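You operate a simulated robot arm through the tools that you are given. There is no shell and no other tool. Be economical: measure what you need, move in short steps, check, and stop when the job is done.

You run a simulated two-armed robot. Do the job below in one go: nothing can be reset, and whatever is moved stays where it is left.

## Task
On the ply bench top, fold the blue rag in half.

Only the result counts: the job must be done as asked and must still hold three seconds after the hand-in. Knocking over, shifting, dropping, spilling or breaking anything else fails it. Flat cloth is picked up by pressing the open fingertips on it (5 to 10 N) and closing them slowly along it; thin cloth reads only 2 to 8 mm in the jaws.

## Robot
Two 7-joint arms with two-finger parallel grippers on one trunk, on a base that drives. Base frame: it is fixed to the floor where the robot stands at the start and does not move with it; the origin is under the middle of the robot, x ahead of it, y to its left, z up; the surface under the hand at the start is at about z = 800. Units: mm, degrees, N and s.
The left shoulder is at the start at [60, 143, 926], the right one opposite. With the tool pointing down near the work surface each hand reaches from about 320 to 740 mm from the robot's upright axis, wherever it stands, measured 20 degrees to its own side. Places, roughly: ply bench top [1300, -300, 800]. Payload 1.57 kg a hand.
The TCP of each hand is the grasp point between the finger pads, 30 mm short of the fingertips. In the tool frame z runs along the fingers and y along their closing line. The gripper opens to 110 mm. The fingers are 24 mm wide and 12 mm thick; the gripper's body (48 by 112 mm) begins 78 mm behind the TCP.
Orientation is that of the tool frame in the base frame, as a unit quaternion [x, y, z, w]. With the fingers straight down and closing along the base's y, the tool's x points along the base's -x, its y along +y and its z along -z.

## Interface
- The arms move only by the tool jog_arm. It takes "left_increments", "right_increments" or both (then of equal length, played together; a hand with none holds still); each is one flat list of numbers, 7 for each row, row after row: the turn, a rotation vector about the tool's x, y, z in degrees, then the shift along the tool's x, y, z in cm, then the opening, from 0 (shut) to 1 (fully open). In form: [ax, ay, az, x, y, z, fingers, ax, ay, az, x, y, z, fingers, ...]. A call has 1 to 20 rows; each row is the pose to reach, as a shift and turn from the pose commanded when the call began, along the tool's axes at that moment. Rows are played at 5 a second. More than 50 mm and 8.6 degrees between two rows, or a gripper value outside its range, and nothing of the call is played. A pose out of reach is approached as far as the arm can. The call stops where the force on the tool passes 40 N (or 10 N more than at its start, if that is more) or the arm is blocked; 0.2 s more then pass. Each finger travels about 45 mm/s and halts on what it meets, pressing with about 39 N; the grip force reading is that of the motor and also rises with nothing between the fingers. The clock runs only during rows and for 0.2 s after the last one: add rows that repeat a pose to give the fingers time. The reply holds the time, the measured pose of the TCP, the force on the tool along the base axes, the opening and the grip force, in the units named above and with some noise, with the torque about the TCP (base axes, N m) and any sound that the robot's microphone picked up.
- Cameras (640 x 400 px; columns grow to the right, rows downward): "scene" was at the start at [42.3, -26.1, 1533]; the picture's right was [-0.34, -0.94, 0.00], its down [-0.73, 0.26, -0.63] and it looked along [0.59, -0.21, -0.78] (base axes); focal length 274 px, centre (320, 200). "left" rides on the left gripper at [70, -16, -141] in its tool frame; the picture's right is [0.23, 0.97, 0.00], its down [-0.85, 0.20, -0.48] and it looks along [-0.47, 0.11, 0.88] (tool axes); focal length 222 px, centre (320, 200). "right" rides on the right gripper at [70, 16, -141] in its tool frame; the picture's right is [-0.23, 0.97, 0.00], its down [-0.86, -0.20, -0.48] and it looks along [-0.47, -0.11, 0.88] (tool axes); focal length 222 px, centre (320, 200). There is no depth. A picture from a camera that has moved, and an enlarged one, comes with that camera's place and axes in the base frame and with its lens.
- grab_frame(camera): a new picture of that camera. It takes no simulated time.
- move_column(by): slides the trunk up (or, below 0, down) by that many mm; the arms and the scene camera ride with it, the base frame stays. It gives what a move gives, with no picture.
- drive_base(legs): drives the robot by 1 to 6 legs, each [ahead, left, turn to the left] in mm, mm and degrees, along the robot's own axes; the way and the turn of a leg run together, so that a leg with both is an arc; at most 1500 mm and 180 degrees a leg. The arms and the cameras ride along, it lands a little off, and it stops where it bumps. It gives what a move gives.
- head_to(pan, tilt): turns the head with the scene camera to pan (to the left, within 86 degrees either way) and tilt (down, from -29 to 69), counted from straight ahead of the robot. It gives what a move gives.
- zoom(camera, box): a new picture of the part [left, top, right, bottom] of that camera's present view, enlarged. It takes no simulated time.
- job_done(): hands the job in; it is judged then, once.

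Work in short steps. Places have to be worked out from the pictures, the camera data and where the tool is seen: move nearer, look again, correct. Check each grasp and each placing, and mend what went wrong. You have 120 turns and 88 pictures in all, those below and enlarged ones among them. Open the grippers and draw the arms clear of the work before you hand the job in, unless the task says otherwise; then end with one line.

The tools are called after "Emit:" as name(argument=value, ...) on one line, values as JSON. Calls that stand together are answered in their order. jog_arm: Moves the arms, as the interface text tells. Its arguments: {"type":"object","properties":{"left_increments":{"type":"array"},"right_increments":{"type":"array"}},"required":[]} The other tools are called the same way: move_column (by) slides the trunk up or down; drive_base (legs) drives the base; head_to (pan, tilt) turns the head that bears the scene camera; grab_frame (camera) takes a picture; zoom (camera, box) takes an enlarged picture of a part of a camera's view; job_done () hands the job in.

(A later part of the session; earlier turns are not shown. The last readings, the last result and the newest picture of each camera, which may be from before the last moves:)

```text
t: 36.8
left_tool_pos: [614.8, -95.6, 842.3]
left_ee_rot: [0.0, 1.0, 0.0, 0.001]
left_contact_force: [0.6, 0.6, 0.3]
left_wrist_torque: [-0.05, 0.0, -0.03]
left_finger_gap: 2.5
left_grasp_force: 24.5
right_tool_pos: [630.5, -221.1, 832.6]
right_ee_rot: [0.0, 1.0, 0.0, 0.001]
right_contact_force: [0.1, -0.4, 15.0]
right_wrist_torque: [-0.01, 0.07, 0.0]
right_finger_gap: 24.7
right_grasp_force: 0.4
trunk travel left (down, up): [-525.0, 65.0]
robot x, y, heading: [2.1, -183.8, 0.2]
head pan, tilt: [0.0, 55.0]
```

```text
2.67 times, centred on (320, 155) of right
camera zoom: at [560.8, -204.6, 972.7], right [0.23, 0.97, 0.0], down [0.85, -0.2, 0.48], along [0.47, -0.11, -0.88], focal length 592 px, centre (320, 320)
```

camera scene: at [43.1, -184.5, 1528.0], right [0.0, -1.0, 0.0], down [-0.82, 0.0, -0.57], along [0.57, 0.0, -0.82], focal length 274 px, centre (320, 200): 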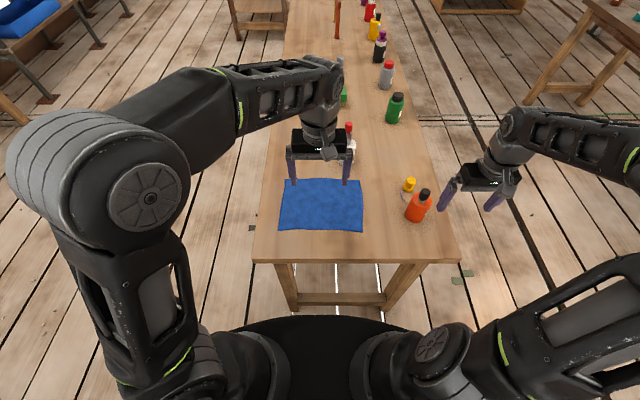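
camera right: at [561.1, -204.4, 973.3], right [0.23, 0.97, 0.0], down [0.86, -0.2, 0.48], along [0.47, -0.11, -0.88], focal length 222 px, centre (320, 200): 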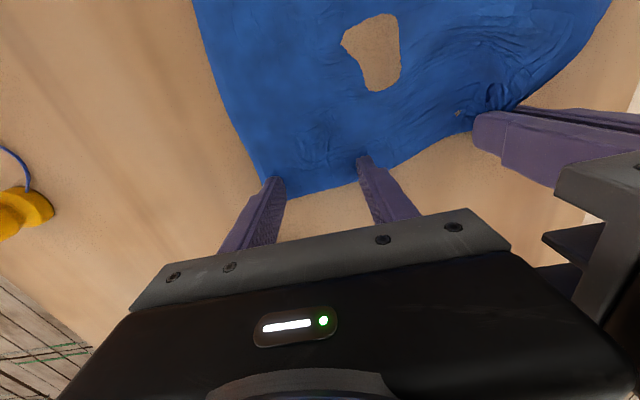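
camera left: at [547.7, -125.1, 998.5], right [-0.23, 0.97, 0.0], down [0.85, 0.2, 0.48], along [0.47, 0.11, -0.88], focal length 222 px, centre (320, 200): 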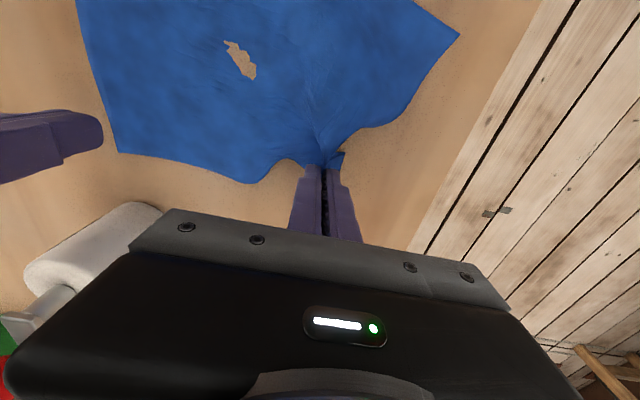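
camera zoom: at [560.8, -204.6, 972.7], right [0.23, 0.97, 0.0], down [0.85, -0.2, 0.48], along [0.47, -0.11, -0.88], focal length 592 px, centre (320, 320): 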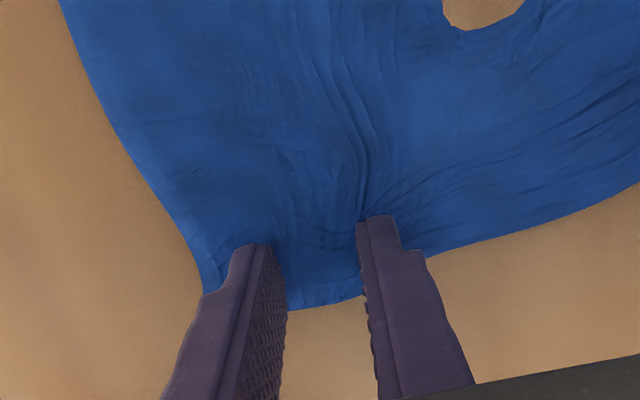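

Force still 15 N, cloth gathering between the pads. Close the rest while raising gently.

Emit:
jog_arm(right_increments=[0, 0, 0, 0, 0, -0.03, 0.2, 0, 0, 0, 0, 0, -0.05, 0.18, 0, 0, 0, 0, 0, -0.07, 0.16, 0, 0, 0, 0, 0, -0.09, 0.14, 0, 0, 0, 0, 0, -0.1, 0.12, 0, 0, 0, 0, 0, -0.12, 0.1, 0, 0, 0, 0, 0, -0.14, 0.08, 0, 0, 0, 0, 0, -0.16, 0.05, 0, 0, 0, 0, 0, -0.18, 0.02, 0, 0, 0, 0, 0, -0.2, 0, 0, 0, 0, 0, 0, -0.2, 0, 0, 0, 0, 0, 0, -0.2, 0])

Emit:
zoom(camera="right", box=[200, 80, 440, 230])

```text
t: 39.4
left_tool_pos: [616.7, -94.4, 842.6]
left_ee_rot: [0.001, 1.0, 0.0, 0.0]
left_contact_force: [0.3, 0.3, 0.1]
left_wrist_torque: [0.03, -0.02, 0.01]
left_finger_gap: 2.5
left_grasp_force: 24.4
right_tool_pos: [631.3, -219.3, 833.4]
right_ee_rot: [0.0, 1.0, 0.0, 0.0]
right_contact_force: [0.8, 0.1, 0.0]
right_wrist_torque: [0.0, -0.02, -0.02]
right_finger_gap: 0.0
right_grasp_force: 21.3
trunk travel left (down, up): [-525.0, 65.0]
robot x, y, heading: [1.6, -183.7, 0.0]
head pan, tilt: [0.0, 55.0]
```

```text
2.67 times, centred on (320, 155) of right
camera zoom: at [561.3, -203.8, 974.3], right [0.23, 0.97, 0.0], down [0.86, -0.2, 0.48], along [0.47, -0.11, -0.88], focal length 592 px, centre (320, 320)
```

zoom: 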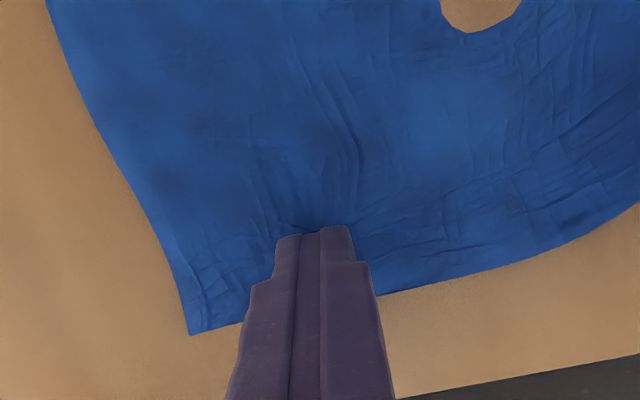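

I eased up too early and it slipped. Retry: set the jaw deeper inside the cloth, with constant height at about 10 N until the fingers stall.

Emit:
jog_arm(right_increments=[0, 0, 0, 0, 0, -1, 0, 0, 0, 0, 0, 0, -2, 0.15, 0, 0, 0, 0.7, -0.3, -2, 0.35, 0, 0, 0, 0.7, -0.3, -2, 0.55, 0, 0, 0, 0.7, -0.3, -1, 0.55, 0, 0, 0, 0.7, -0.3, 0, 0.55, 0, 0, 0, 0.7, -0.3, 0.21, 0.55, 0, 0, 0, 0.7, -0.3, 0.21, 0.55])

Emit:
zoom(camera="right", box=[200, 80, 440, 230])

```text
t: 41.1
left_tool_pos: [615.6, -94.1, 841.7]
left_ee_rot: [0.0, 1.0, 0.0, 0.0]
left_contact_force: [0.5, -0.1, 0.4]
left_wrist_torque: [-0.03, -0.01, 0.0]
left_finger_gap: 2.6
left_grasp_force: 24.2
right_tool_pos: [622.8, -222.6, 831.4]
right_ee_rot: [-0.001, 1.0, -0.001, 0.0]
right_contact_force: [-0.2, 0.2, 1.2]
right_wrist_torque: [0.0, 0.0, 0.01]
right_finger_gap: 60.5
right_grasp_force: 0.1
trunk travel left (down, up): [-525.0, 65.0]
robot x, y, heading: [0.3, -185.4, 0.1]
head pan, tilt: [0.0, 55.0]
```

```text
2.67 times, centred on (320, 155) of right
camera zoom: at [554.2, -206.7, 973.3], right [0.23, 0.97, 0.0], down [0.86, -0.2, 0.48], along [0.47, -0.11, -0.88], focal length 592 px, centre (320, 320)
```

zoom: 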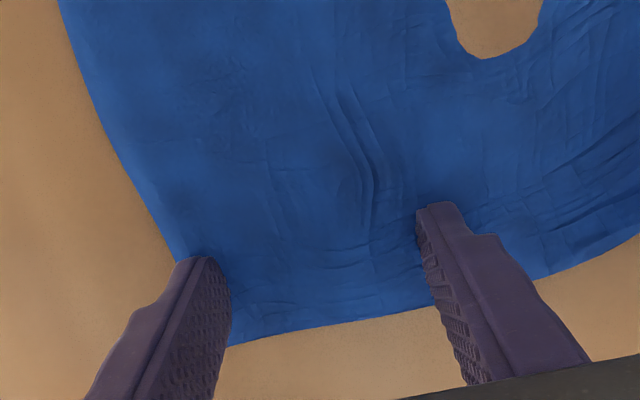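

Touching at 1.2 N. Press 1.2 mm and close slowly to ~30 mm.

Emit:
jog_arm(right_increments=[0, 0, 0, 0, 0, 0.06, 0.55, 0, 0, 0, 0, 0, 0.12, 0.55, 0, 0, 0, 0, 0, 0.12, 0.53, 0, 0, 0, 0, 0, 0.12, 0.51, 0, 0, 0, 0, 0, 0.12, 0.49, 0, 0, 0, 0, 0, 0.12, 0.47, 0, 0, 0, 0, 0, 0.12, 0.45, 0, 0, 0, 0, 0, 0.12, 0.43, 0, 0, 0, 0, 0, 0.12, 0.41, 0, 0, 0, 0, 0, 0.12, 0.39, 0, 0, 0, 0, 0, 0.12, 0.37, 0, 0, 0, 0, 0, 0.12, 0.35, 0, 0, 0, 0, 0, 0.12, 0.33, 0, 0, 0, 0, 0, 0.12, 0.31, 0, 0, 0, 0, 0, 0.12, 0.29])

Emit:
zoom(camera="right", box=[200, 80, 440, 230])

```text
t: 44.4
left_tool_pos: [614.9, -93.1, 842.8]
left_ee_rot: [0.001, 1.0, 0.0, 0.001]
left_contact_force: [1.4, -0.6, 0.5]
left_wrist_torque: [-0.05, 0.01, -0.01]
left_finger_gap: 2.7
left_grasp_force: 23.8
right_tool_pos: [623.9, -223.2, 832.4]
right_ee_rot: [0.0, 1.0, 0.0, 0.0]
right_contact_force: [-0.2, -0.3, 21.9]
right_wrist_torque: [0.02, 0.01, 0.02]
right_finger_gap: 33.4
right_grasp_force: 2.9
trunk travel left (down, up): [-525.0, 65.0]
robot x, y, heading: [1.9, -186.4, -0.2]
head pan, tilt: [0.0, 55.0]
```

```text
2.67 times, centred on (320, 155) of right
camera zoom: at [553.0, -206.4, 972.5], right [0.23, 0.97, 0.0], down [0.85, -0.2, 0.48], along [0.47, -0.11, -0.88], focal length 592 px, centre (320, 320)
```

zoom: 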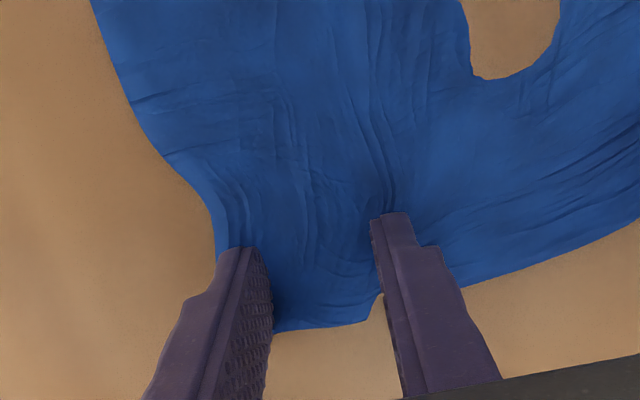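

Both fingers are dragging the cloth together well. Keep this height and close on.

Emit:
jog_arm(right_increments=[0, 0, 0, 0, 0, 0, 0.27, 0, 0, 0, 0, 0, 0, 0.25, 0, 0, 0, 0, 0, 0, 0.23, 0, 0, 0, 0, 0, 0, 0.21, 0, 0, 0, 0, 0, 0, 0.19, 0, 0, 0, 0, 0, 0, 0.17, 0, 0, 0, 0, 0, 0, 0.15, 0, 0, 0, 0, 0, 0, 0.13, 0, 0, 0, 0, 0, 0, 0.11, 0, 0, 0, 0, 0, 0, 0.09])

Emit:
zoom(camera="right", box=[200, 80, 440, 230])

```text
t: 46.5
left_tool_pos: [614.9, -94.2, 842.1]
left_ee_rot: [0.0, 1.0, 0.0, 0.001]
left_contact_force: [0.5, -3.4, 1.6]
left_wrist_torque: [-0.13, -0.05, 0.03]
left_finger_gap: 2.4
left_grasp_force: 23.9
right_tool_pos: [623.1, -221.0, 831.6]
right_ee_rot: [0.0, 1.0, 0.0, 0.0]
right_contact_force: [-0.6, 3.4, 21.4]
right_wrist_torque: [0.12, 0.04, -0.02]
right_finger_gap: 9.1
right_grasp_force: 0.1
trunk travel left (down, up): [-525.0, 65.0]
robot x, y, heading: [-3.2, -186.0, -0.2]
head pan, tilt: [0.0, 55.0]
```

```text
2.67 times, centred on (320, 155) of right
camera zoom: at [552.9, -206.1, 972.5], right [0.23, 0.97, 0.0], down [0.85, -0.2, 0.48], along [0.47, -0.11, -0.88], focal length 592 px, centre (320, 320)
```

zoom: 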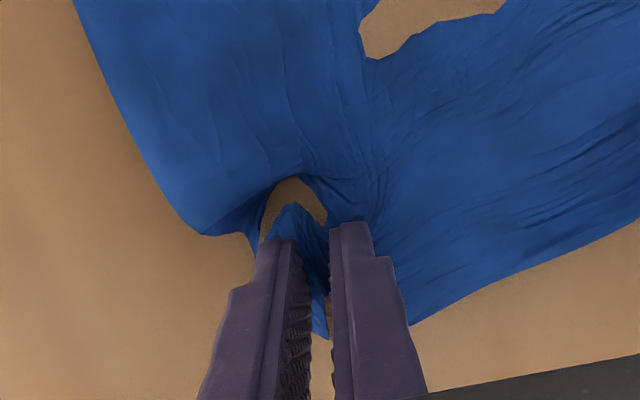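

There's now an upright ruck between the pads. Close fully at this height.

Emit:
jog_arm(right_increments=[0, 0, 0, 0, 0, 0, 0.06, 0, 0, 0, 0, 0, 0, 0.03, 0, 0, 0, 0, 0, 0, 0, 0, 0, 0, 0, 0, 0, 0, 0, 0, 0, 0, 0, 0, 0])

Emit:
zoom(camera="right", box=[200, 80, 440, 230])

```text
t: 47.8
left_tool_pos: [615.6, -92.8, 843.6]
left_ee_rot: [0.001, 1.0, 0.0, 0.001]
left_contact_force: [3.4, -7.7, -0.2]
left_wrist_torque: [-0.35, -0.09, 0.14]
left_finger_gap: 2.4
left_grasp_force: 23.8
right_tool_pos: [623.4, -222.4, 832.8]
right_ee_rot: [0.0, 1.0, 0.0, 0.001]
right_contact_force: [-2.8, 7.1, 22.3]
right_wrist_torque: [0.25, 0.13, 0.19]
right_finger_gap: 2.7
right_grasp_force: 24.4
trunk travel left (down, up): [-525.0, 65.0]
robot x, y, heading: [2.8, -187.7, -0.0]
head pan, tilt: [0.0, 55.0]
```

```text
2.67 times, centred on (320, 155) of right
camera zoom: at [552.8, -206.1, 972.5], right [0.23, 0.97, 0.0], down [0.85, -0.2, 0.48], along [0.47, -0.11, -0.88], focal length 592 px, centre (320, 320)
```

zoom: 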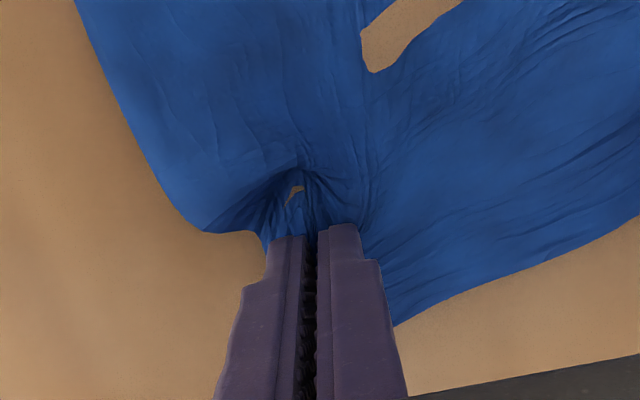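

The right hand has it (2.7 mm, 24 N). There's 7 N tension between the hands, so I'll bring them 10 mm closer while lifting both 30 mm, then look.

Emit:
jog_arm(left_increments=[0, 0, 0, 0, -0.2, -0.3, 0, 0, 0, 0, 0, -0.4, -0.8, 0, 0, 0, 0, 0, -0.5, -1.4, 0, 0, 0, 0, 0, -0.5, -2, 0, 0, 0, 0, 0, -0.5, -2, 0], right_increments=[0, 0, 0, 0, 0.2, -0.5, 0, 0, 0, 0, 0, 0.4, -1, 0, 0, 0, 0, 0, 0.5, -2, 0, 0, 0, 0, 0, 0.5, -3, 0, 0, 0, 0, 0, 0.5, -3, 0])

Emit:
zoom(camera="scene", box=[220, 120, 420, 245])

Emit:
grab_frame(camera="right")

```text
t: 49.0
left_tool_pos: [616.9, -98.7, 862.0]
left_ee_rot: [0.0, 1.0, 0.0, 0.0]
left_contact_force: [-0.4, 0.3, -0.3]
left_wrist_torque: [-0.02, 0.02, -0.05]
left_finger_gap: 2.7
left_grasp_force: 24.2
right_tool_pos: [622.8, -216.5, 859.9]
right_ee_rot: [-0.001, 1.0, 0.001, 0.0]
right_contact_force: [-0.3, 0.1, 0.6]
right_wrist_torque: [0.02, 0.01, -0.02]
right_finger_gap: 2.6
right_grasp_force: 23.7
trunk travel left (down, up): [-525.0, 65.0]
robot x, y, heading: [-1.6, -183.1, 0.0]
head pan, tilt: [0.0, 55.0]
```

```text
3.20 times, centred on (320, 182) of scene
camera zoom: at [43.3, -184.2, 1528.0], right [0.0, -1.0, 0.0], down [-0.82, 0.0, -0.57], along [0.57, 0.0, -0.82], focal length 875 px, centre (320, 256)
```

zoom: 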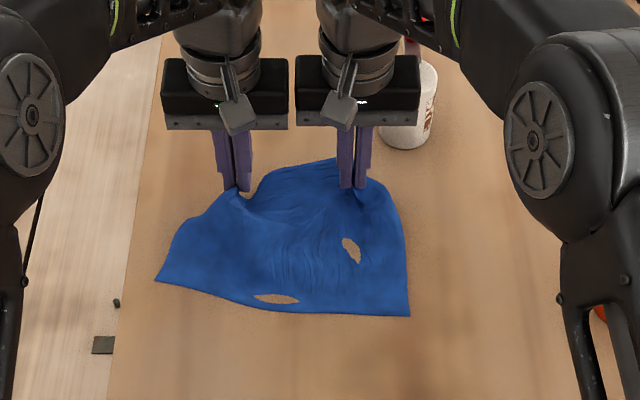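

```text
49 pictures are left
camera right: at [554.0, -201.3, 1000.0], right [0.23, 0.97, 0.0], down [0.86, -0.2, 0.48], along [0.47, -0.11, -0.88], focal length 222 px, centre (320, 200)
```

right: 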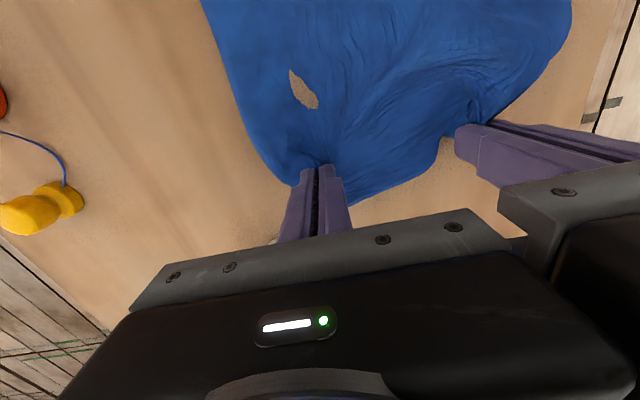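

Both corners are held. I'll lift the rag clear to hang flat between the hands (z≈1045, x≈540), spreading slightly, to straighten it before laying it folded.

Emit:
jog_arm(left_increments=[0, 0, 0, 1, 0, -3, 0, 0, 0, 0, 2.5, 0.3, -6, 0, 0, 0, 0, 4, 0.6, -9, 0, 0, 0, 0, 5.5, 0.9, -12, 0, 0, 0, 0, 7, 1.2, -15, 0, 0, 0, 0, 7.7, 1.5, -18, 0, 0, 0, 0, 7.7, 1.5, -18, 0, 0, 0, 0, 7.7, 1.5, -18, 0], right_increments=[0, 0, 0, 1, 0, -3, 0, 0, 0, 0, 2.5, -0.3, -6, 0, 0, 0, 0, 4, -0.6, -9, 0, 0, 0, 0, 5.5, -0.9, -12, 0, 0, 0, 0, 7, -1.2, -15, 0, 0, 0, 0, 8.3, -1.5, -18, 0, 0, 0, 0, 8.3, -1.5, -18, 0, 0, 0, 0, 8.3, -1.5, -18, 0])

Emit:
grab_frame(camera="scene")

Emit:
grab_frame(camera="right")

```text
t: 50.8
left_tool_pos: [540.2, -86.5, 1043.1]
left_ee_rot: [0.0, 1.0, -0.002, 0.0]
left_contact_force: [4.6, -19.8, 1.6]
left_wrist_torque: [-0.84, -0.23, 0.38]
left_finger_gap: 9.9
left_grasp_force: 28.6
right_tool_pos: [538.0, -230.6, 1038.2]
right_ee_rot: [-0.001, 1.0, 0.002, -0.002]
right_contact_force: [-5.1, 21.1, -1.0]
right_wrist_torque: [0.63, 0.17, 0.37]
right_finger_gap: 3.1
right_grasp_force: 24.0
trunk travel left (down, up): [-525.0, 65.0]
robot x, y, heading: [2.3, -182.1, -0.3]
head pan, tilt: [0.0, 55.0]
```

```text
48 pictures are left
camera scene: at [42.9, -184.2, 1528.0], right [0.0, -1.0, 0.0], down [-0.82, 0.0, -0.57], along [0.57, 0.0, -0.82], focal length 274 px, centre (320, 200)
```

scene: 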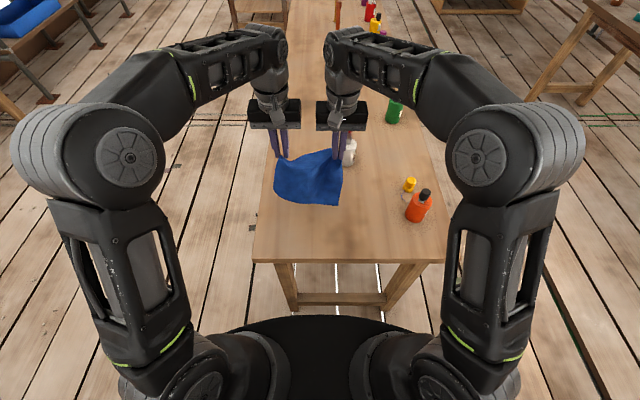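

```text
47 pictures are left
camera right: at [469.7, -214.5, 1180.2], right [0.23, 0.97, 0.0], down [0.86, -0.2, 0.48], along [0.47, -0.1, -0.88], focal length 222 px, centre (320, 200)
```

right: 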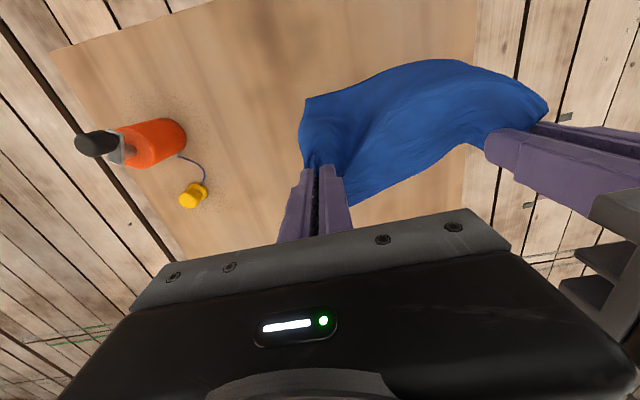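

20 N across the hands: the edge between them is taut at ~144 mm. I'll ease 4 mm each and look closer.

Emit:
jog_arm(left_increments=[0, 0, 0, 0, -0.2, 0, 0, 0, 0, 0, 0, -0.4, 0, 0, 0, 0, 0, 0, -0.4, 0, 0], right_increments=[0, 0, 0, 0, 0.2, 0, 0, 0, 0, 0, 0, 0.4, 0, 0, 0, 0, 0, 0, 0.4, 0, 0])

Emit:
zoom(camera="scene", box=[240, 110, 400, 210])

Emit:
grab_frame(camera="left")

```text
t: 51.5
left_tool_pos: [538.5, -90.5, 1043.4]
left_ee_rot: [0.001, 1.0, 0.0, 0.0]
left_contact_force: [4.1, -18.8, 0.8]
left_wrist_torque: [-0.78, -0.15, 0.32]
left_finger_gap: 6.0
left_grasp_force: 26.2
right_tool_pos: [538.9, -225.8, 1038.8]
right_ee_rot: [0.0, 1.0, 0.001, 0.0]
right_contact_force: [-4.8, 18.8, -1.2]
right_wrist_torque: [0.54, 0.18, 0.34]
right_finger_gap: 3.2
right_grasp_force: 24.2
trunk travel left (down, up): [-525.0, 65.0]
robot x, y, heading: [-3.7, -185.0, 0.2]
head pan, tilt: [0.0, 55.0]
```

```text
4.00 times, centred on (320, 160) of scene
camera zoom: at [43.1, -184.2, 1528.0], right [0.0, -1.0, 0.0], down [-0.82, 0.0, -0.57], along [0.57, 0.0, -0.82], focal length 1094 px, centre (320, 360)
```

zoom: 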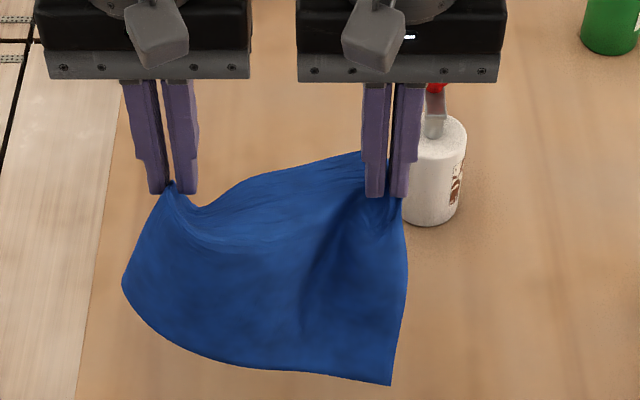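

```text
45 pictures are left
camera left: at [470.2, -104.4, 1184.7], right [-0.23, 0.97, 0.0], down [0.85, 0.2, 0.48], along [0.47, 0.11, -0.88], focal length 222 px, centre (320, 200)
```

left: 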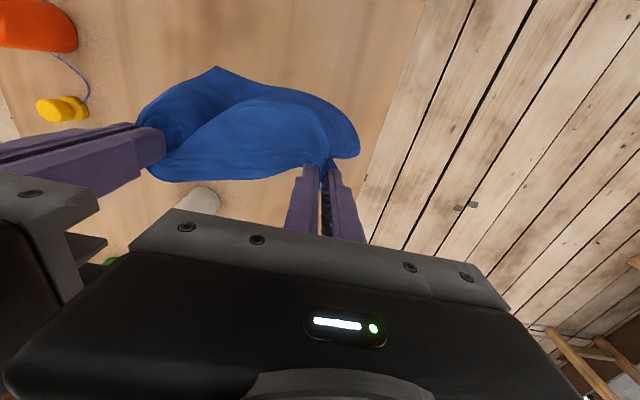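

The cloth hangs between the grips with ~19 N tension, and much of its width is taken up in the pinched rucks. I'll first learn how elastic that tension is by bringing the hands closer another 10 mm each.

Emit:
jog_arm(left_increments=[0, 0, 0, 0, -0.3, 0, 0, 0, 0, 0, 0, -0.6, 0, 0, 0, 0, 0, 0, -1, 0, 0, 0, 0, 0, 0, -1, 0, 0], right_increments=[0, 0, 0, 0, 0.3, 0, 0, 0, 0, 0, 0, 0.6, 0, 0, 0, 0, 0, 0, 1, 0, 0, 0, 0, 0, 0, 1, 0, 0])

Emit:
zoom(camera="scene", box=[240, 110, 400, 210])

```text
t: 52.5
left_tool_pos: [540.1, -98.1, 1040.6]
left_ee_rot: [-0.001, 1.0, 0.001, -0.001]
left_contact_force: [-0.7, -0.5, -0.1]
left_wrist_torque: [0.01, 0.01, -0.01]
left_finger_gap: 2.5
left_grasp_force: 23.3
right_tool_pos: [542.3, -218.7, 1038.6]
right_ee_rot: [0.001, 1.0, -0.001, 0.0]
right_contact_force: [0.1, 0.2, 0.4]
right_wrist_torque: [0.05, -0.03, 0.01]
right_finger_gap: 2.7
right_grasp_force: 23.7
trunk travel left (down, up): [-525.0, 65.0]
robot x, y, heading: [-2.2, -181.0, 0.1]
head pan, tilt: [0.0, 55.0]
```

```text
4.00 times, centred on (320, 160) of scene
camera zoom: at [43.1, -184.2, 1528.0], right [0.0, -1.0, 0.0], down [-0.82, 0.0, -0.57], along [0.57, 0.0, -0.82], focal length 1094 px, centre (320, 360)
```

zoom: 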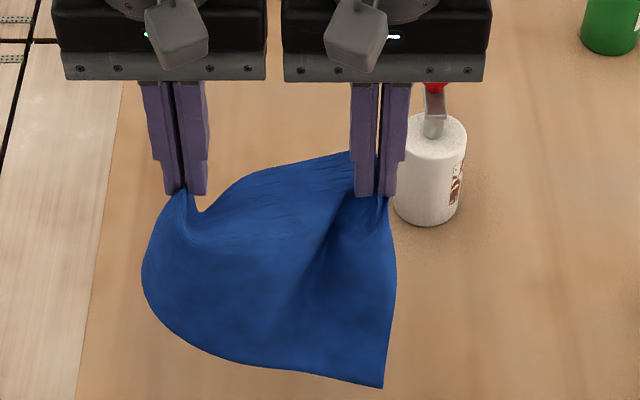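

Slack at 120 mm apart. The grips use too much width, so I'll lay the rag flat again, near edge first (hands sweeping forward and down), then release with a spreading motion and regrip tighter.

Emit:
jog_arm(left_increments=[0, 0, 0, 3, 0, 1.5, 0, 0, 0, 0, 6, 0, 3.5, 0, 0, 0, 0, 5, 0, 6, 0, 0, 0, 0, 3, 0, 8.5, 0, 0, 0, 0, 0, 0, 11.5, 0, 0, 0, 0, -3, 0, 14, 0, 0, 0, 0, -6, 0, 16.5, 0, 0, 0, 0, -7.8, 0, 18.5, 0, 0, 0, 0, -8.8, 0, 20, 0, 0, 0, 0, -8.8, 0, 20, 0], right_increments=[0, 0, 0, 3, 0, 1.5, 0, 0, 0, 0, 6, 0, 3.5, 0, 0, 0, 0, 5, 0, 6, 0, 0, 0, 0, 3, 0, 8.5, 0, 0, 0, 0, 0, 0, 11.5, 0, 0, 0, 0, -3, 0, 14, 0, 0, 0, 0, -6, 0, 16.5, 0, 0, 0, 0, -7.8, 0, 18.5, 0, 0, 0, 0, -8.8, 0, 20, 0, 0, 0, 0, -8.8, 0, 20, 0])

Emit:
zoom(camera="scene", box=[220, 120, 420, 245])

```text
t: 54.8
left_tool_pos: [625.4, -98.2, 842.4]
left_ee_rot: [0.001, 1.0, 0.001, 0.001]
left_contact_force: [0.7, 0.2, 1.4]
left_wrist_torque: [-0.01, 0.03, -0.02]
left_finger_gap: 2.5
left_grasp_force: 23.9
right_tool_pos: [630.3, -218.1, 838.6]
right_ee_rot: [-0.001, 1.0, 0.0, 0.001]
right_contact_force: [0.5, 0.4, -0.7]
right_wrist_torque: [0.03, -0.01, 0.0]
right_finger_gap: 2.6
right_grasp_force: 24.1
trunk travel left (down, up): [-525.0, 65.0]
robot x, y, heading: [1.6, -186.3, -0.1]
head pan, tilt: [0.0, 55.0]
```

```text
3.20 times, centred on (320, 182) of scene
camera zoom: at [43.0, -184.2, 1528.0], right [0.0, -1.0, 0.0], down [-0.82, 0.0, -0.57], along [0.57, 0.0, -0.82], focal length 875 px, centre (320, 256)
```

zoom: 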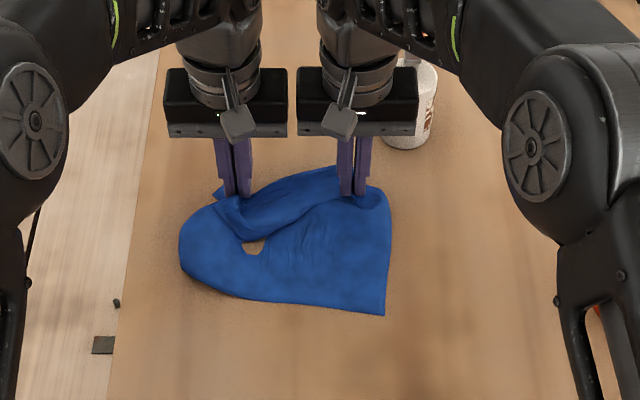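

The rag is down but gathered, with the near-left corner rounded/tucked. I'll press the tips to the table and open the jaws slowly while moving outward to spread the rucks back out.

Emit:
jog_arm(left_increments=[0, 0, 0, 0, 0, 0.5, 0, 0, 0, 0, 0, 0, 0.95, 0, 0, 0, 0, 0, 0.3, 0.95, 0.06, 0, 0, 0, 0, 0.6, 0.95, 0.11, 0, 0, 0, 0, 0.9, 0.95, 0.16, 0, 0, 0, 0, 1.2, 0.95, 0.22, 0, 0, 0, 0, 1.5, 0.95, 0.27, 0, 0, 0, 0, 1.8, 0.95, 0.33, 0, 0, 0, 0, 2.1, 0.95, 0.38, 0, 0, 0, 0, 2.4, 0.95, 0.44, 0, 0, 0, 0, 2.7, 0.95, 0.5, 0, 0, 0, 0, 3.2, 0.95, 0.5, 0, 0, 0, 0, 3.7, 0.95, 0.5], right_increments=[0, 0, 0, 0, 0, 0.4, 0, 0, 0, 0, 0, 0, 0.75, 0, 0, 0, 0, 0, -0.3, 0.75, 0.06, 0, 0, 0, 0, -0.6, 0.75, 0.11, 0, 0, 0, 0, -0.9, 0.75, 0.16, 0, 0, 0, 0, -1.2, 0.75, 0.22, 0, 0, 0, 0, -1.5, 0.75, 0.27, 0, 0, 0, 0, -1.8, 0.75, 0.33, 0, 0, 0, 0, -2.1, 0.75, 0.38, 0, 0, 0, 0, -2.4, 0.75, 0.44, 0, 0, 0, 0, -2.7, 0.75, 0.5, 0, 0, 0, 0, -3.2, 0.75, 0.5, 0, 0, 0, 0, -3.7, 0.75, 0.5])

Emit:
zoom(camera="scene", box=[220, 120, 420, 245])

```text
t: 57.5
left_tool_pos: [627.3, -61.5, 831.3]
left_ee_rot: [-0.001, 1.0, 0.0, 0.001]
left_contact_force: [1.1, -1.5, 2.3]
left_wrist_torque: [-0.11, 0.03, 0.03]
left_finger_gap: 56.7
left_grasp_force: 0.9
right_tool_pos: [629.3, -254.9, 830.7]
right_ee_rot: [-0.001, 1.0, 0.001, 0.0]
right_contact_force: [-0.5, 4.8, 8.9]
right_wrist_torque: [0.3, -0.02, 0.05]
right_finger_gap: 55.4
right_grasp_force: 0.1
trunk travel left (down, up): [-525.0, 65.0]
robot x, y, heading: [-2.3, -186.8, -0.0]
head pan, tilt: [0.0, 55.0]
```

```text
3.20 times, centred on (320, 182) of scene
camera zoom: at [42.0, -183.7, 1528.1], right [0.0, -1.0, 0.0], down [-0.82, 0.0, -0.57], along [0.57, 0.0, -0.82], focal length 875 px, centre (320, 256)
```

zoom: 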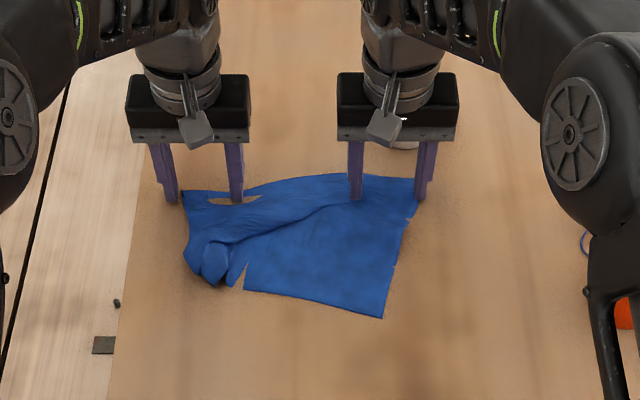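

The spreading release worked well on the far corners (A≈(632,−40), B≈(648,−290)), but the near-left corner is crumpled under. I'll lift off and look from above.

Emit:
jog_arm(left_increments=[0, 0, 0, 0, 0, -2, 0.5, 0, 0, 0, 0, 0, -5, 0.5, 0, 0, 0, 0, 0, -7, 0.5], right_increments=[0, 0, 0, 0, 0, -2, 0.5, 0, 0, 0, 0, 0, -5, 0.5, 0, 0, 0, 0, 0, -7, 0.5])

Emit:
zoom(camera="scene", box=[240, 150, 400, 250])

Emit:
grab_frame(camera="left")

Emit:
grab_frame(camera="right")

```text
t: 58.4
left_tool_pos: [627.9, -61.5, 900.2]
left_ee_rot: [0.0, 1.0, 0.0, -0.001]
left_contact_force: [-0.7, -0.6, 0.2]
left_wrist_torque: [0.01, 0.01, -0.01]
left_finger_gap: 55.1
left_grasp_force: 0.0
right_tool_pos: [631.1, -255.4, 902.4]
right_ee_rot: [0.0, 1.0, 0.0, 0.0]
right_contact_force: [0.7, -0.2, 0.0]
right_wrist_torque: [-0.01, -0.02, -0.01]
right_finger_gap: 54.8
right_grasp_force: 0.0
trunk travel left (down, up): [-525.0, 65.0]
robot x, y, heading: [-2.1, -181.8, 0.1]
head pan, tilt: [0.0, 55.0]
```

```text
4.00 times, centred on (320, 200) of scene
camera zoom: at [42.7, -184.2, 1528.0], right [0.0, -1.0, 0.0], down [-0.82, 0.0, -0.57], along [0.57, 0.0, -0.82], focal length 1094 px, centre (320, 200)
```

zoom: 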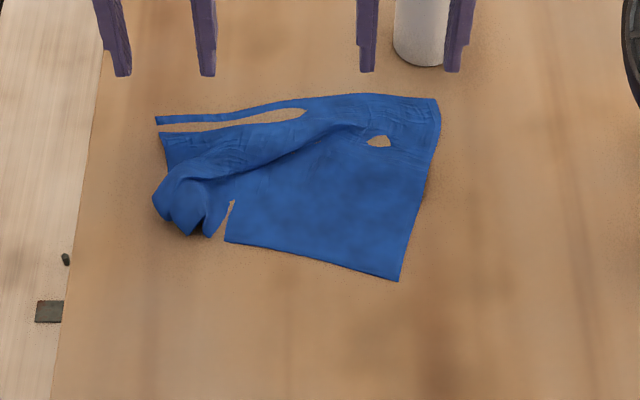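

```text
40 pictures are left
camera left: at [559.4, -76.1, 1043.1], right [-0.23, 0.97, 0.0], down [0.86, 0.2, 0.48], along [0.47, 0.11, -0.88], focal length 222 px, centre (320, 200)
```

left: 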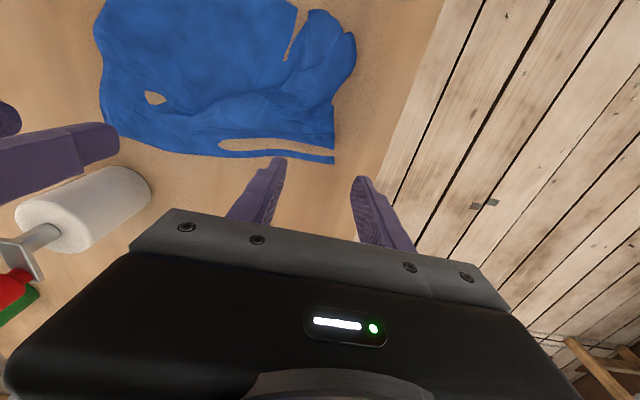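

```text
39 pictures are left
camera right: at [561.7, -238.8, 1043.7], right [0.23, 0.97, 0.0], down [0.85, -0.2, 0.48], along [0.47, -0.11, -0.88], focal length 222 px, centre (320, 200)
```

right: 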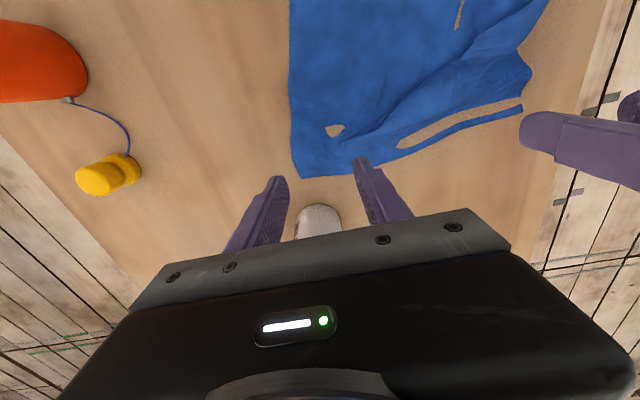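

The far corners are flat: A≈(635,−42), B≈(655,−291). I'll regrip both with a smaller opening (44 mm) set 25 mm in from the far edge, so that lifting frees the tucked near-left corner.

Emit:
jog_arm(left_increments=[0, 0, 0, 0.8, -0.9, 0, 0.4, 0, 0, 0, 1.7, -1.75, 0, 0.4, 0, 0, 0, 1.7, -1.75, 3, 0.4, 0, 0, 0, 1.7, -1.75, 6, 0.4, 0, 0, 0, 1.7, -1.75, 6.9, 0.4, 0, 0, 0, 1.7, -1.75, 7.1, 0.4, 0, 0, 0, 1.7, -1.75, 7.1, 0.4], right_increments=[0, 0, 0, 0, 0, 0, 0.4, 0, 0, 0, 0, 0.1, 0, 0.4, 0, 0, 0, 0, 0.1, 3, 0.4, 0, 0, 0, 0, 0.1, 6, 0.4, 0, 0, 0, 0, 0.1, 6.9, 0.4, 0, 0, 0, 0, 0.1, 7.05, 0.4, 0, 0, 0, 0, 0.1, 7.05, 0.4])

Emit:
zoom(camera="left", box=[200, 80, 440, 230])

Emit:
zoom(camera="right", box=[200, 80, 440, 230])

```text
t: 60.0
left_tool_pos: [609.1, -78.8, 831.6]
left_ee_rot: [0.001, 1.0, -0.001, 0.002]
left_contact_force: [-3.3, 2.3, 17.1]
left_wrist_torque: [0.26, 0.07, 0.01]
left_finger_gap: 43.9
left_grasp_force: 0.1
right_tool_pos: [628.8, -254.6, 832.2]
right_ee_rot: [-0.001, 1.0, 0.001, 0.0]
right_contact_force: [0.1, -0.3, 0.3]
right_wrist_torque: [0.0, 0.01, 0.01]
right_finger_gap: 44.0
right_grasp_force: 0.2
trunk travel left (down, up): [-525.0, 65.0]
robot x, y, heading: [0.3, -184.7, -0.1]
head pan, tilt: [0.0, 55.0]
```

```text
2.67 times, centred on (320, 155) of left
camera zoom: at [540.1, -94.8, 973.3], right [-0.23, 0.97, 0.0], down [0.85, 0.2, 0.48], along [0.47, 0.11, -0.88], focal length 592 px, centre (320, 320)
```

zoom: 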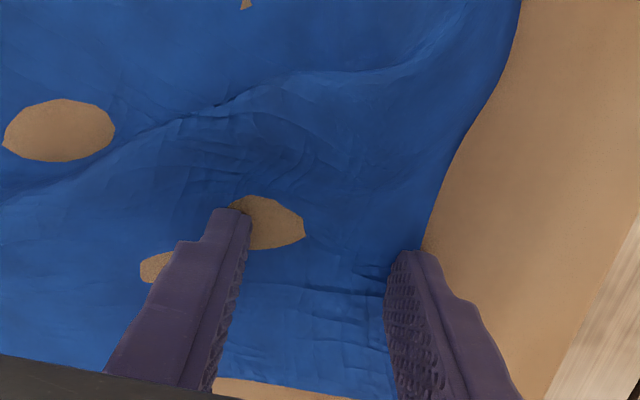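

```text
2.67 times, centred on (320, 155) of right
camera zoom: at [558.5, -238.8, 973.8], right [0.23, 0.97, 0.0], down [0.85, -0.2, 0.48], along [0.47, -0.11, -0.88], focal length 592 px, centre (320, 320)
```

zoom: 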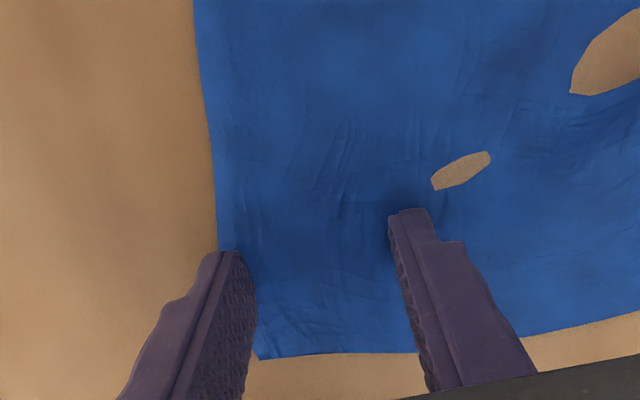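

Both placements are good. Press the right 1.6 mm more and close both slowly at fixed height.

Emit:
jog_arm(left_increments=[0, 0, 0, 0, 0, 0, 0.4, 0, 0, 0, 0, 0, 0, 0.4, 0, 0, 0, 0, 0, 0, 0.38, 0, 0, 0, 0, 0, 0, 0.36, 0, 0, 0, 0, 0, 0, 0.34, 0, 0, 0, 0, 0, 0, 0.32, 0, 0, 0, 0, 0, 0, 0.3, 0, 0, 0, 0, 0, 0, 0.28, 0, 0, 0, 0, 0, 0, 0.26, 0, 0, 0, 0, 0, 0, 0.24, 0, 0, 0, 0, 0, 0, 0.22, 0, 0, 0, 0, 0, 0, 0.2, 0, 0, 0, 0, 0, 0, 0.18, 0, 0, 0, 0, 0, 0, 0.16, 0, 0, 0, 0, 0, 0, 0.14, 0, 0, 0, 0, 0, 0, 0.12, 0, 0, 0, 0, 0, 0, 0.1], right_increments=[0, 0, 0, 0, 0, 0.1, 0.4, 0, 0, 0, 0, 0, 0.16, 0.4, 0, 0, 0, 0, 0, 0.16, 0.38, 0, 0, 0, 0, 0, 0.16, 0.36, 0, 0, 0, 0, 0, 0.16, 0.34, 0, 0, 0, 0, 0, 0.16, 0.32, 0, 0, 0, 0, 0, 0.16, 0.3, 0, 0, 0, 0, 0, 0.16, 0.28, 0, 0, 0, 0, 0, 0.16, 0.26, 0, 0, 0, 0, 0, 0.16, 0.24, 0, 0, 0, 0, 0, 0.16, 0.22, 0, 0, 0, 0, 0, 0.16, 0.2, 0, 0, 0, 0, 0, 0.16, 0.18, 0, 0, 0, 0, 0, 0.16, 0.16, 0, 0, 0, 0, 0, 0.16, 0.14, 0, 0, 0, 0, 0, 0.16, 0.12, 0, 0, 0, 0, 0, 0.16, 0.1])

Emit:
zoom(camera="left", box=[200, 80, 440, 230])

Emit:
zoom(camera="right", box=[200, 80, 440, 230])

```text
t: 63.5
left_tool_pos: [608.6, -80.9, 830.6]
left_ee_rot: [-0.001, 1.0, 0.001, 0.003]
left_contact_force: [0.2, -0.1, 26.4]
left_wrist_torque: [0.05, 0.03, 0.02]
left_finger_gap: 11.6
left_grasp_force: 0.3
right_tool_pos: [627.9, -255.8, 832.2]
right_ee_rot: [0.0, 1.0, -0.001, 0.001]
right_contact_force: [0.7, 0.0, 6.5]
right_wrist_torque: [-0.01, 0.01, -0.02]
right_finger_gap: 8.2
right_grasp_force: 0.1
trunk travel left (down, up): [-525.0, 65.0]
robot x, y, heading: [0.6, -185.8, 0.1]
head pan, tilt: [0.0, 55.0]
```

```text
2.67 times, centred on (320, 155) of left
camera zoom: at [539.1, -95.4, 973.3], right [-0.23, 0.97, 0.0], down [0.85, 0.2, 0.48], along [0.47, 0.11, -0.88], focal length 592 px, centre (320, 320)
```

zoom: 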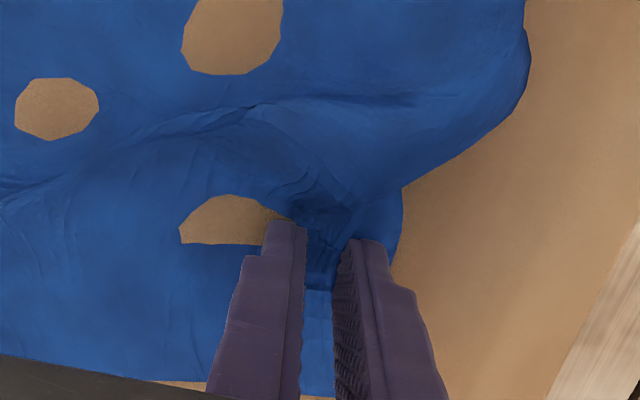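

```text
2.67 times, centred on (320, 155) of right
camera zoom: at [557.8, -239.6, 972.7], right [0.23, 0.97, 0.0], down [0.85, -0.2, 0.48], along [0.47, -0.11, -0.88], focal length 592 px, centre (320, 320)
```

zoom: 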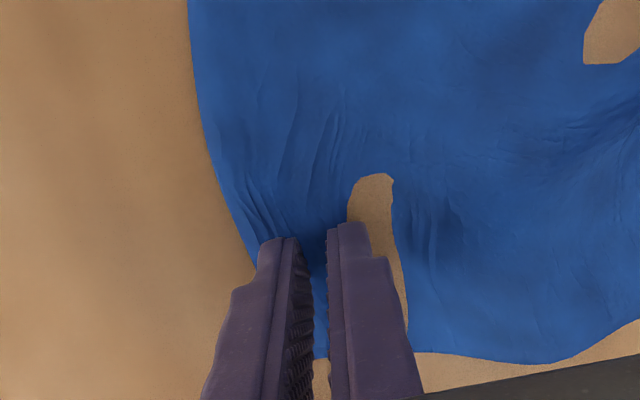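

Both have cloth bunched between the pads. Close fully at this height and lift 25 mm slowly.

Emit:
jog_arm(left_increments=[0, 0, 0, 0, 0, 0, 0.06, 0, 0, 0, 0, 0, 0, 0.03, 0, 0, 0, 0, 0, 0, 0, 0, 0, 0, 0, 0, 0, 0, 0, 0, 0, 0, 0, 0, 0, 0, 0, 0, 0, 0, -0.5, 0, 0, 0, 0, 0, 0, -1.2, 0, 0, 0, 0, 0, 0, -2.5, 0, 0, 0, 0, 0, 0, -2.5, 0], right_increments=[0, 0, 0, 0, 0, 0, 0.05, 0, 0, 0, 0, 0, 0, 0.02, 0, 0, 0, 0, 0, 0, 0, 0, 0, 0, 0, 0, 0, 0, 0, 0, 0, 0, 0, 0, 0, 0, 0, 0, 0, 0, -0.5, 0, 0, 0, 0, 0, 0, -1.2, 0, 0, 0, 0, 0, 0, -2.5, 0, 0, 0, 0, 0, 0, -2.5, 0])

Emit:
zoom(camera="scene", box=[220, 120, 420, 245])

```text
t: 65.5
left_tool_pos: [610.2, -80.0, 854.3]
left_ee_rot: [0.0, 1.0, 0.0, -0.001]
left_contact_force: [0.3, 0.2, 0.5]
left_wrist_torque: [-0.01, 0.0, 0.03]
left_finger_gap: 0.0
left_grasp_force: 21.3
right_tool_pos: [629.6, -256.4, 853.1]
right_ee_rot: [0.0, 1.0, 0.001, 0.001]
right_contact_force: [0.9, -0.2, 0.2]
right_wrist_torque: [-0.02, -0.01, 0.02]
right_finger_gap: 0.0
right_grasp_force: 21.7
trunk travel left (down, up): [-525.0, 65.0]
robot x, y, heading: [-1.3, -184.2, 0.2]
head pan, tilt: [0.0, 55.0]
```

```text
3.20 times, centred on (320, 182) of scene
camera zoom: at [43.3, -184.2, 1528.0], right [0.0, -1.0, 0.0], down [-0.82, 0.0, -0.57], along [0.57, 0.0, -0.82], focal length 875 px, centre (320, 256)
```

zoom: 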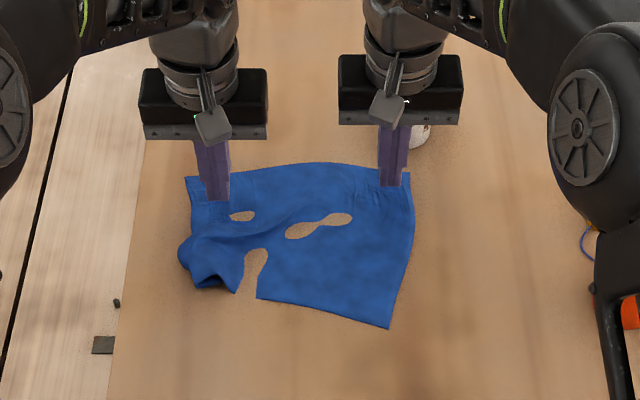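

Both slipped: 44 mm is too little. New idea: pinch perpendicular to the far edge (closing along x), so the rag keeps its full width when it hangs. I'll yaw both hands 90° above the corners.

Emit:
jog_arm(left_increments=[0, 0, 8.2, 0.1, 0.3, -1.6, 0.1, 0, 0, 16.4, 0.2, 0.6, -1.6, 0.2, 0, 0, 24.6, 0.3, 0.9, -1.6, 0.3, 0, 0, 32.8, 0.4, 1.2, -1.6, 0.4, 0, 0, 41, 0.6, 1.5, -1.6, 0.55, 0, 0, 49.2, 0.6, 2, -1.6, 0.55, 0, 0, 57.4, 0.6, 2, -1.6, 0.55, 0, 0, 65.6, 0.6, 2, -1.6, 0.55, 0, 0, 73.8, 0.6, 2, -1.6, 0.55, 0, 0, 82, 0.6, 2, -1.6, 0.55, 0, 0, 90, 0.6, 2, -1.6, 0.55, 0, 0, 90, 0.6, 2, -1.6, 0.55], right_increments=[0, 0, -8.2, 0.5, 0, -1.7, 0.1, 0, 0, -16.4, 1, -0.3, -1.7, 0.2, 0, 0, -24.6, 1.5, -0.6, -1.7, 0.3, 0, 0, -32.8, 2, -0.9, -1.7, 0.4, 0, 0, -41, 2.5, -0.9, -1.7, 0.55, 0, 0, -49.2, 2.5, -0.9, -1.7, 0.55, 0, 0, -57.4, 2.5, -0.9, -1.7, 0.55, 0, 0, -65.6, 2.5, -0.9, -1.7, 0.55, 0, 0, -73.8, 2.5, -0.9, -1.7, 0.55, 0, 0, -82, 2.5, -0.9, -1.7, 0.55, 0, 0, -90, 2.5, -0.9, -1.7, 0.55, 0, 0, -90, 2.5, -0.9, -1.7, 0.55])

Emit:
grab_frame(camera="scene")

Emit:
grab_frame(camera="left")

Emit:
grab_frame(camera="right")

```text
t: 68.2
left_tool_pos: [603.8, -58.9, 872.3]
left_ee_rot: [0.708, 0.707, 0.0, -0.001]
left_contact_force: [0.0, -0.3, 0.6]
left_wrist_torque: [0.01, -0.01, 0.03]
left_finger_gap: 60.7
left_grasp_force: 0.1
right_tool_pos: [602.7, -263.9, 870.6]
right_ee_rot: [0.707, -0.707, 0.0, 0.001]
right_contact_force: [0.1, 0.3, 0.2]
right_wrist_torque: [0.01, 0.02, -0.01]
right_finger_gap: 60.5
right_grasp_force: 0.0
trunk travel left (down, up): [-525.0, 65.0]
robot x, y, heading: [1.5, -183.4, -0.0]
head pan, tilt: [0.0, 55.0]
```

```text
33 pictures are left
camera scene: at [43.2, -184.2, 1528.0], right [0.0, -1.0, 0.0], down [-0.82, 0.0, -0.57], along [0.57, 0.0, -0.82], focal length 274 px, centre (320, 200)
```

scene: 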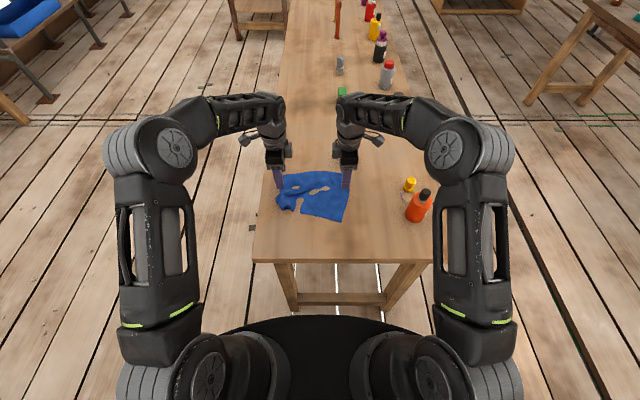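

```text
32 pictures are left
camera left: at [589.3, 11.9, 1014.1], right [0.97, 0.23, 0.0], down [0.2, -0.86, 0.48], along [0.11, -0.47, -0.88], focal length 222 px, centre (320, 200)
```

left: 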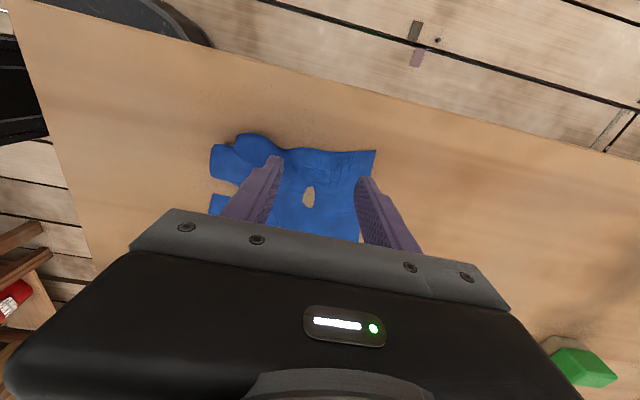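

```text
31 pictures are left
camera right: at [587.7, -333.3, 1012.4], right [-0.97, 0.23, 0.0], down [0.2, 0.86, 0.48], along [0.11, 0.47, -0.88], focal length 222 px, centre (320, 200)
```

right: 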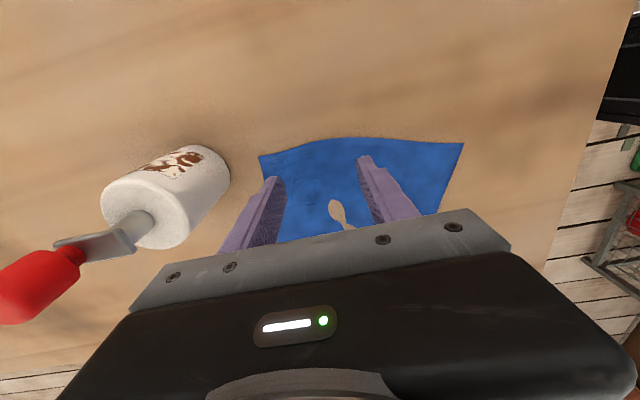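

Relative to the grasp points, A is at (+52,+23) and B at (+58,−18): good. I'll descend both and press.

Emit:
jog_arm(left_increments=[0, 0, 0, 0, 0.3, 2, 0.55, 0, 0, 0, 0, 0.3, 3.5, 0.55, 0, 0, 0, 0, 0.3, 4.0, 0.55, 0, 0, 0, 0, 0.3, 4.0, 0.55], right_increments=[0, 0, 0, 0, -0.7, 2, 0.55, 0, 0, 0, 0, -0.7, 3.5, 0.55, 0, 0, 0, 0, -0.7, 4.2, 0.55, 0, 0, 0, 0, -0.7, 4.2, 0.55])

```text
t: 69.2
left_tool_pos: [607.8, -59.7, 832.0]
left_ee_rot: [0.708, 0.706, 0.002, 0.001]
left_contact_force: [2.3, -0.8, 7.2]
left_wrist_torque: [0.01, 0.19, -0.04]
left_finger_gap: 59.3
left_grasp_force: 0.1
right_tool_pos: [612.5, -262.3, 831.2]
right_ee_rot: [-0.707, 0.707, -0.002, 0.002]
right_contact_force: [0.4, -1.4, 19.3]
right_wrist_torque: [-0.04, 0.47, 0.07]
right_finger_gap: 60.6
right_grasp_force: 0.1
trunk travel left (down, up): [-525.0, 65.0]
robot x, y, heading: [0.7, -183.2, -0.0]
head pan, tilt: [0.0, 55.0]
```

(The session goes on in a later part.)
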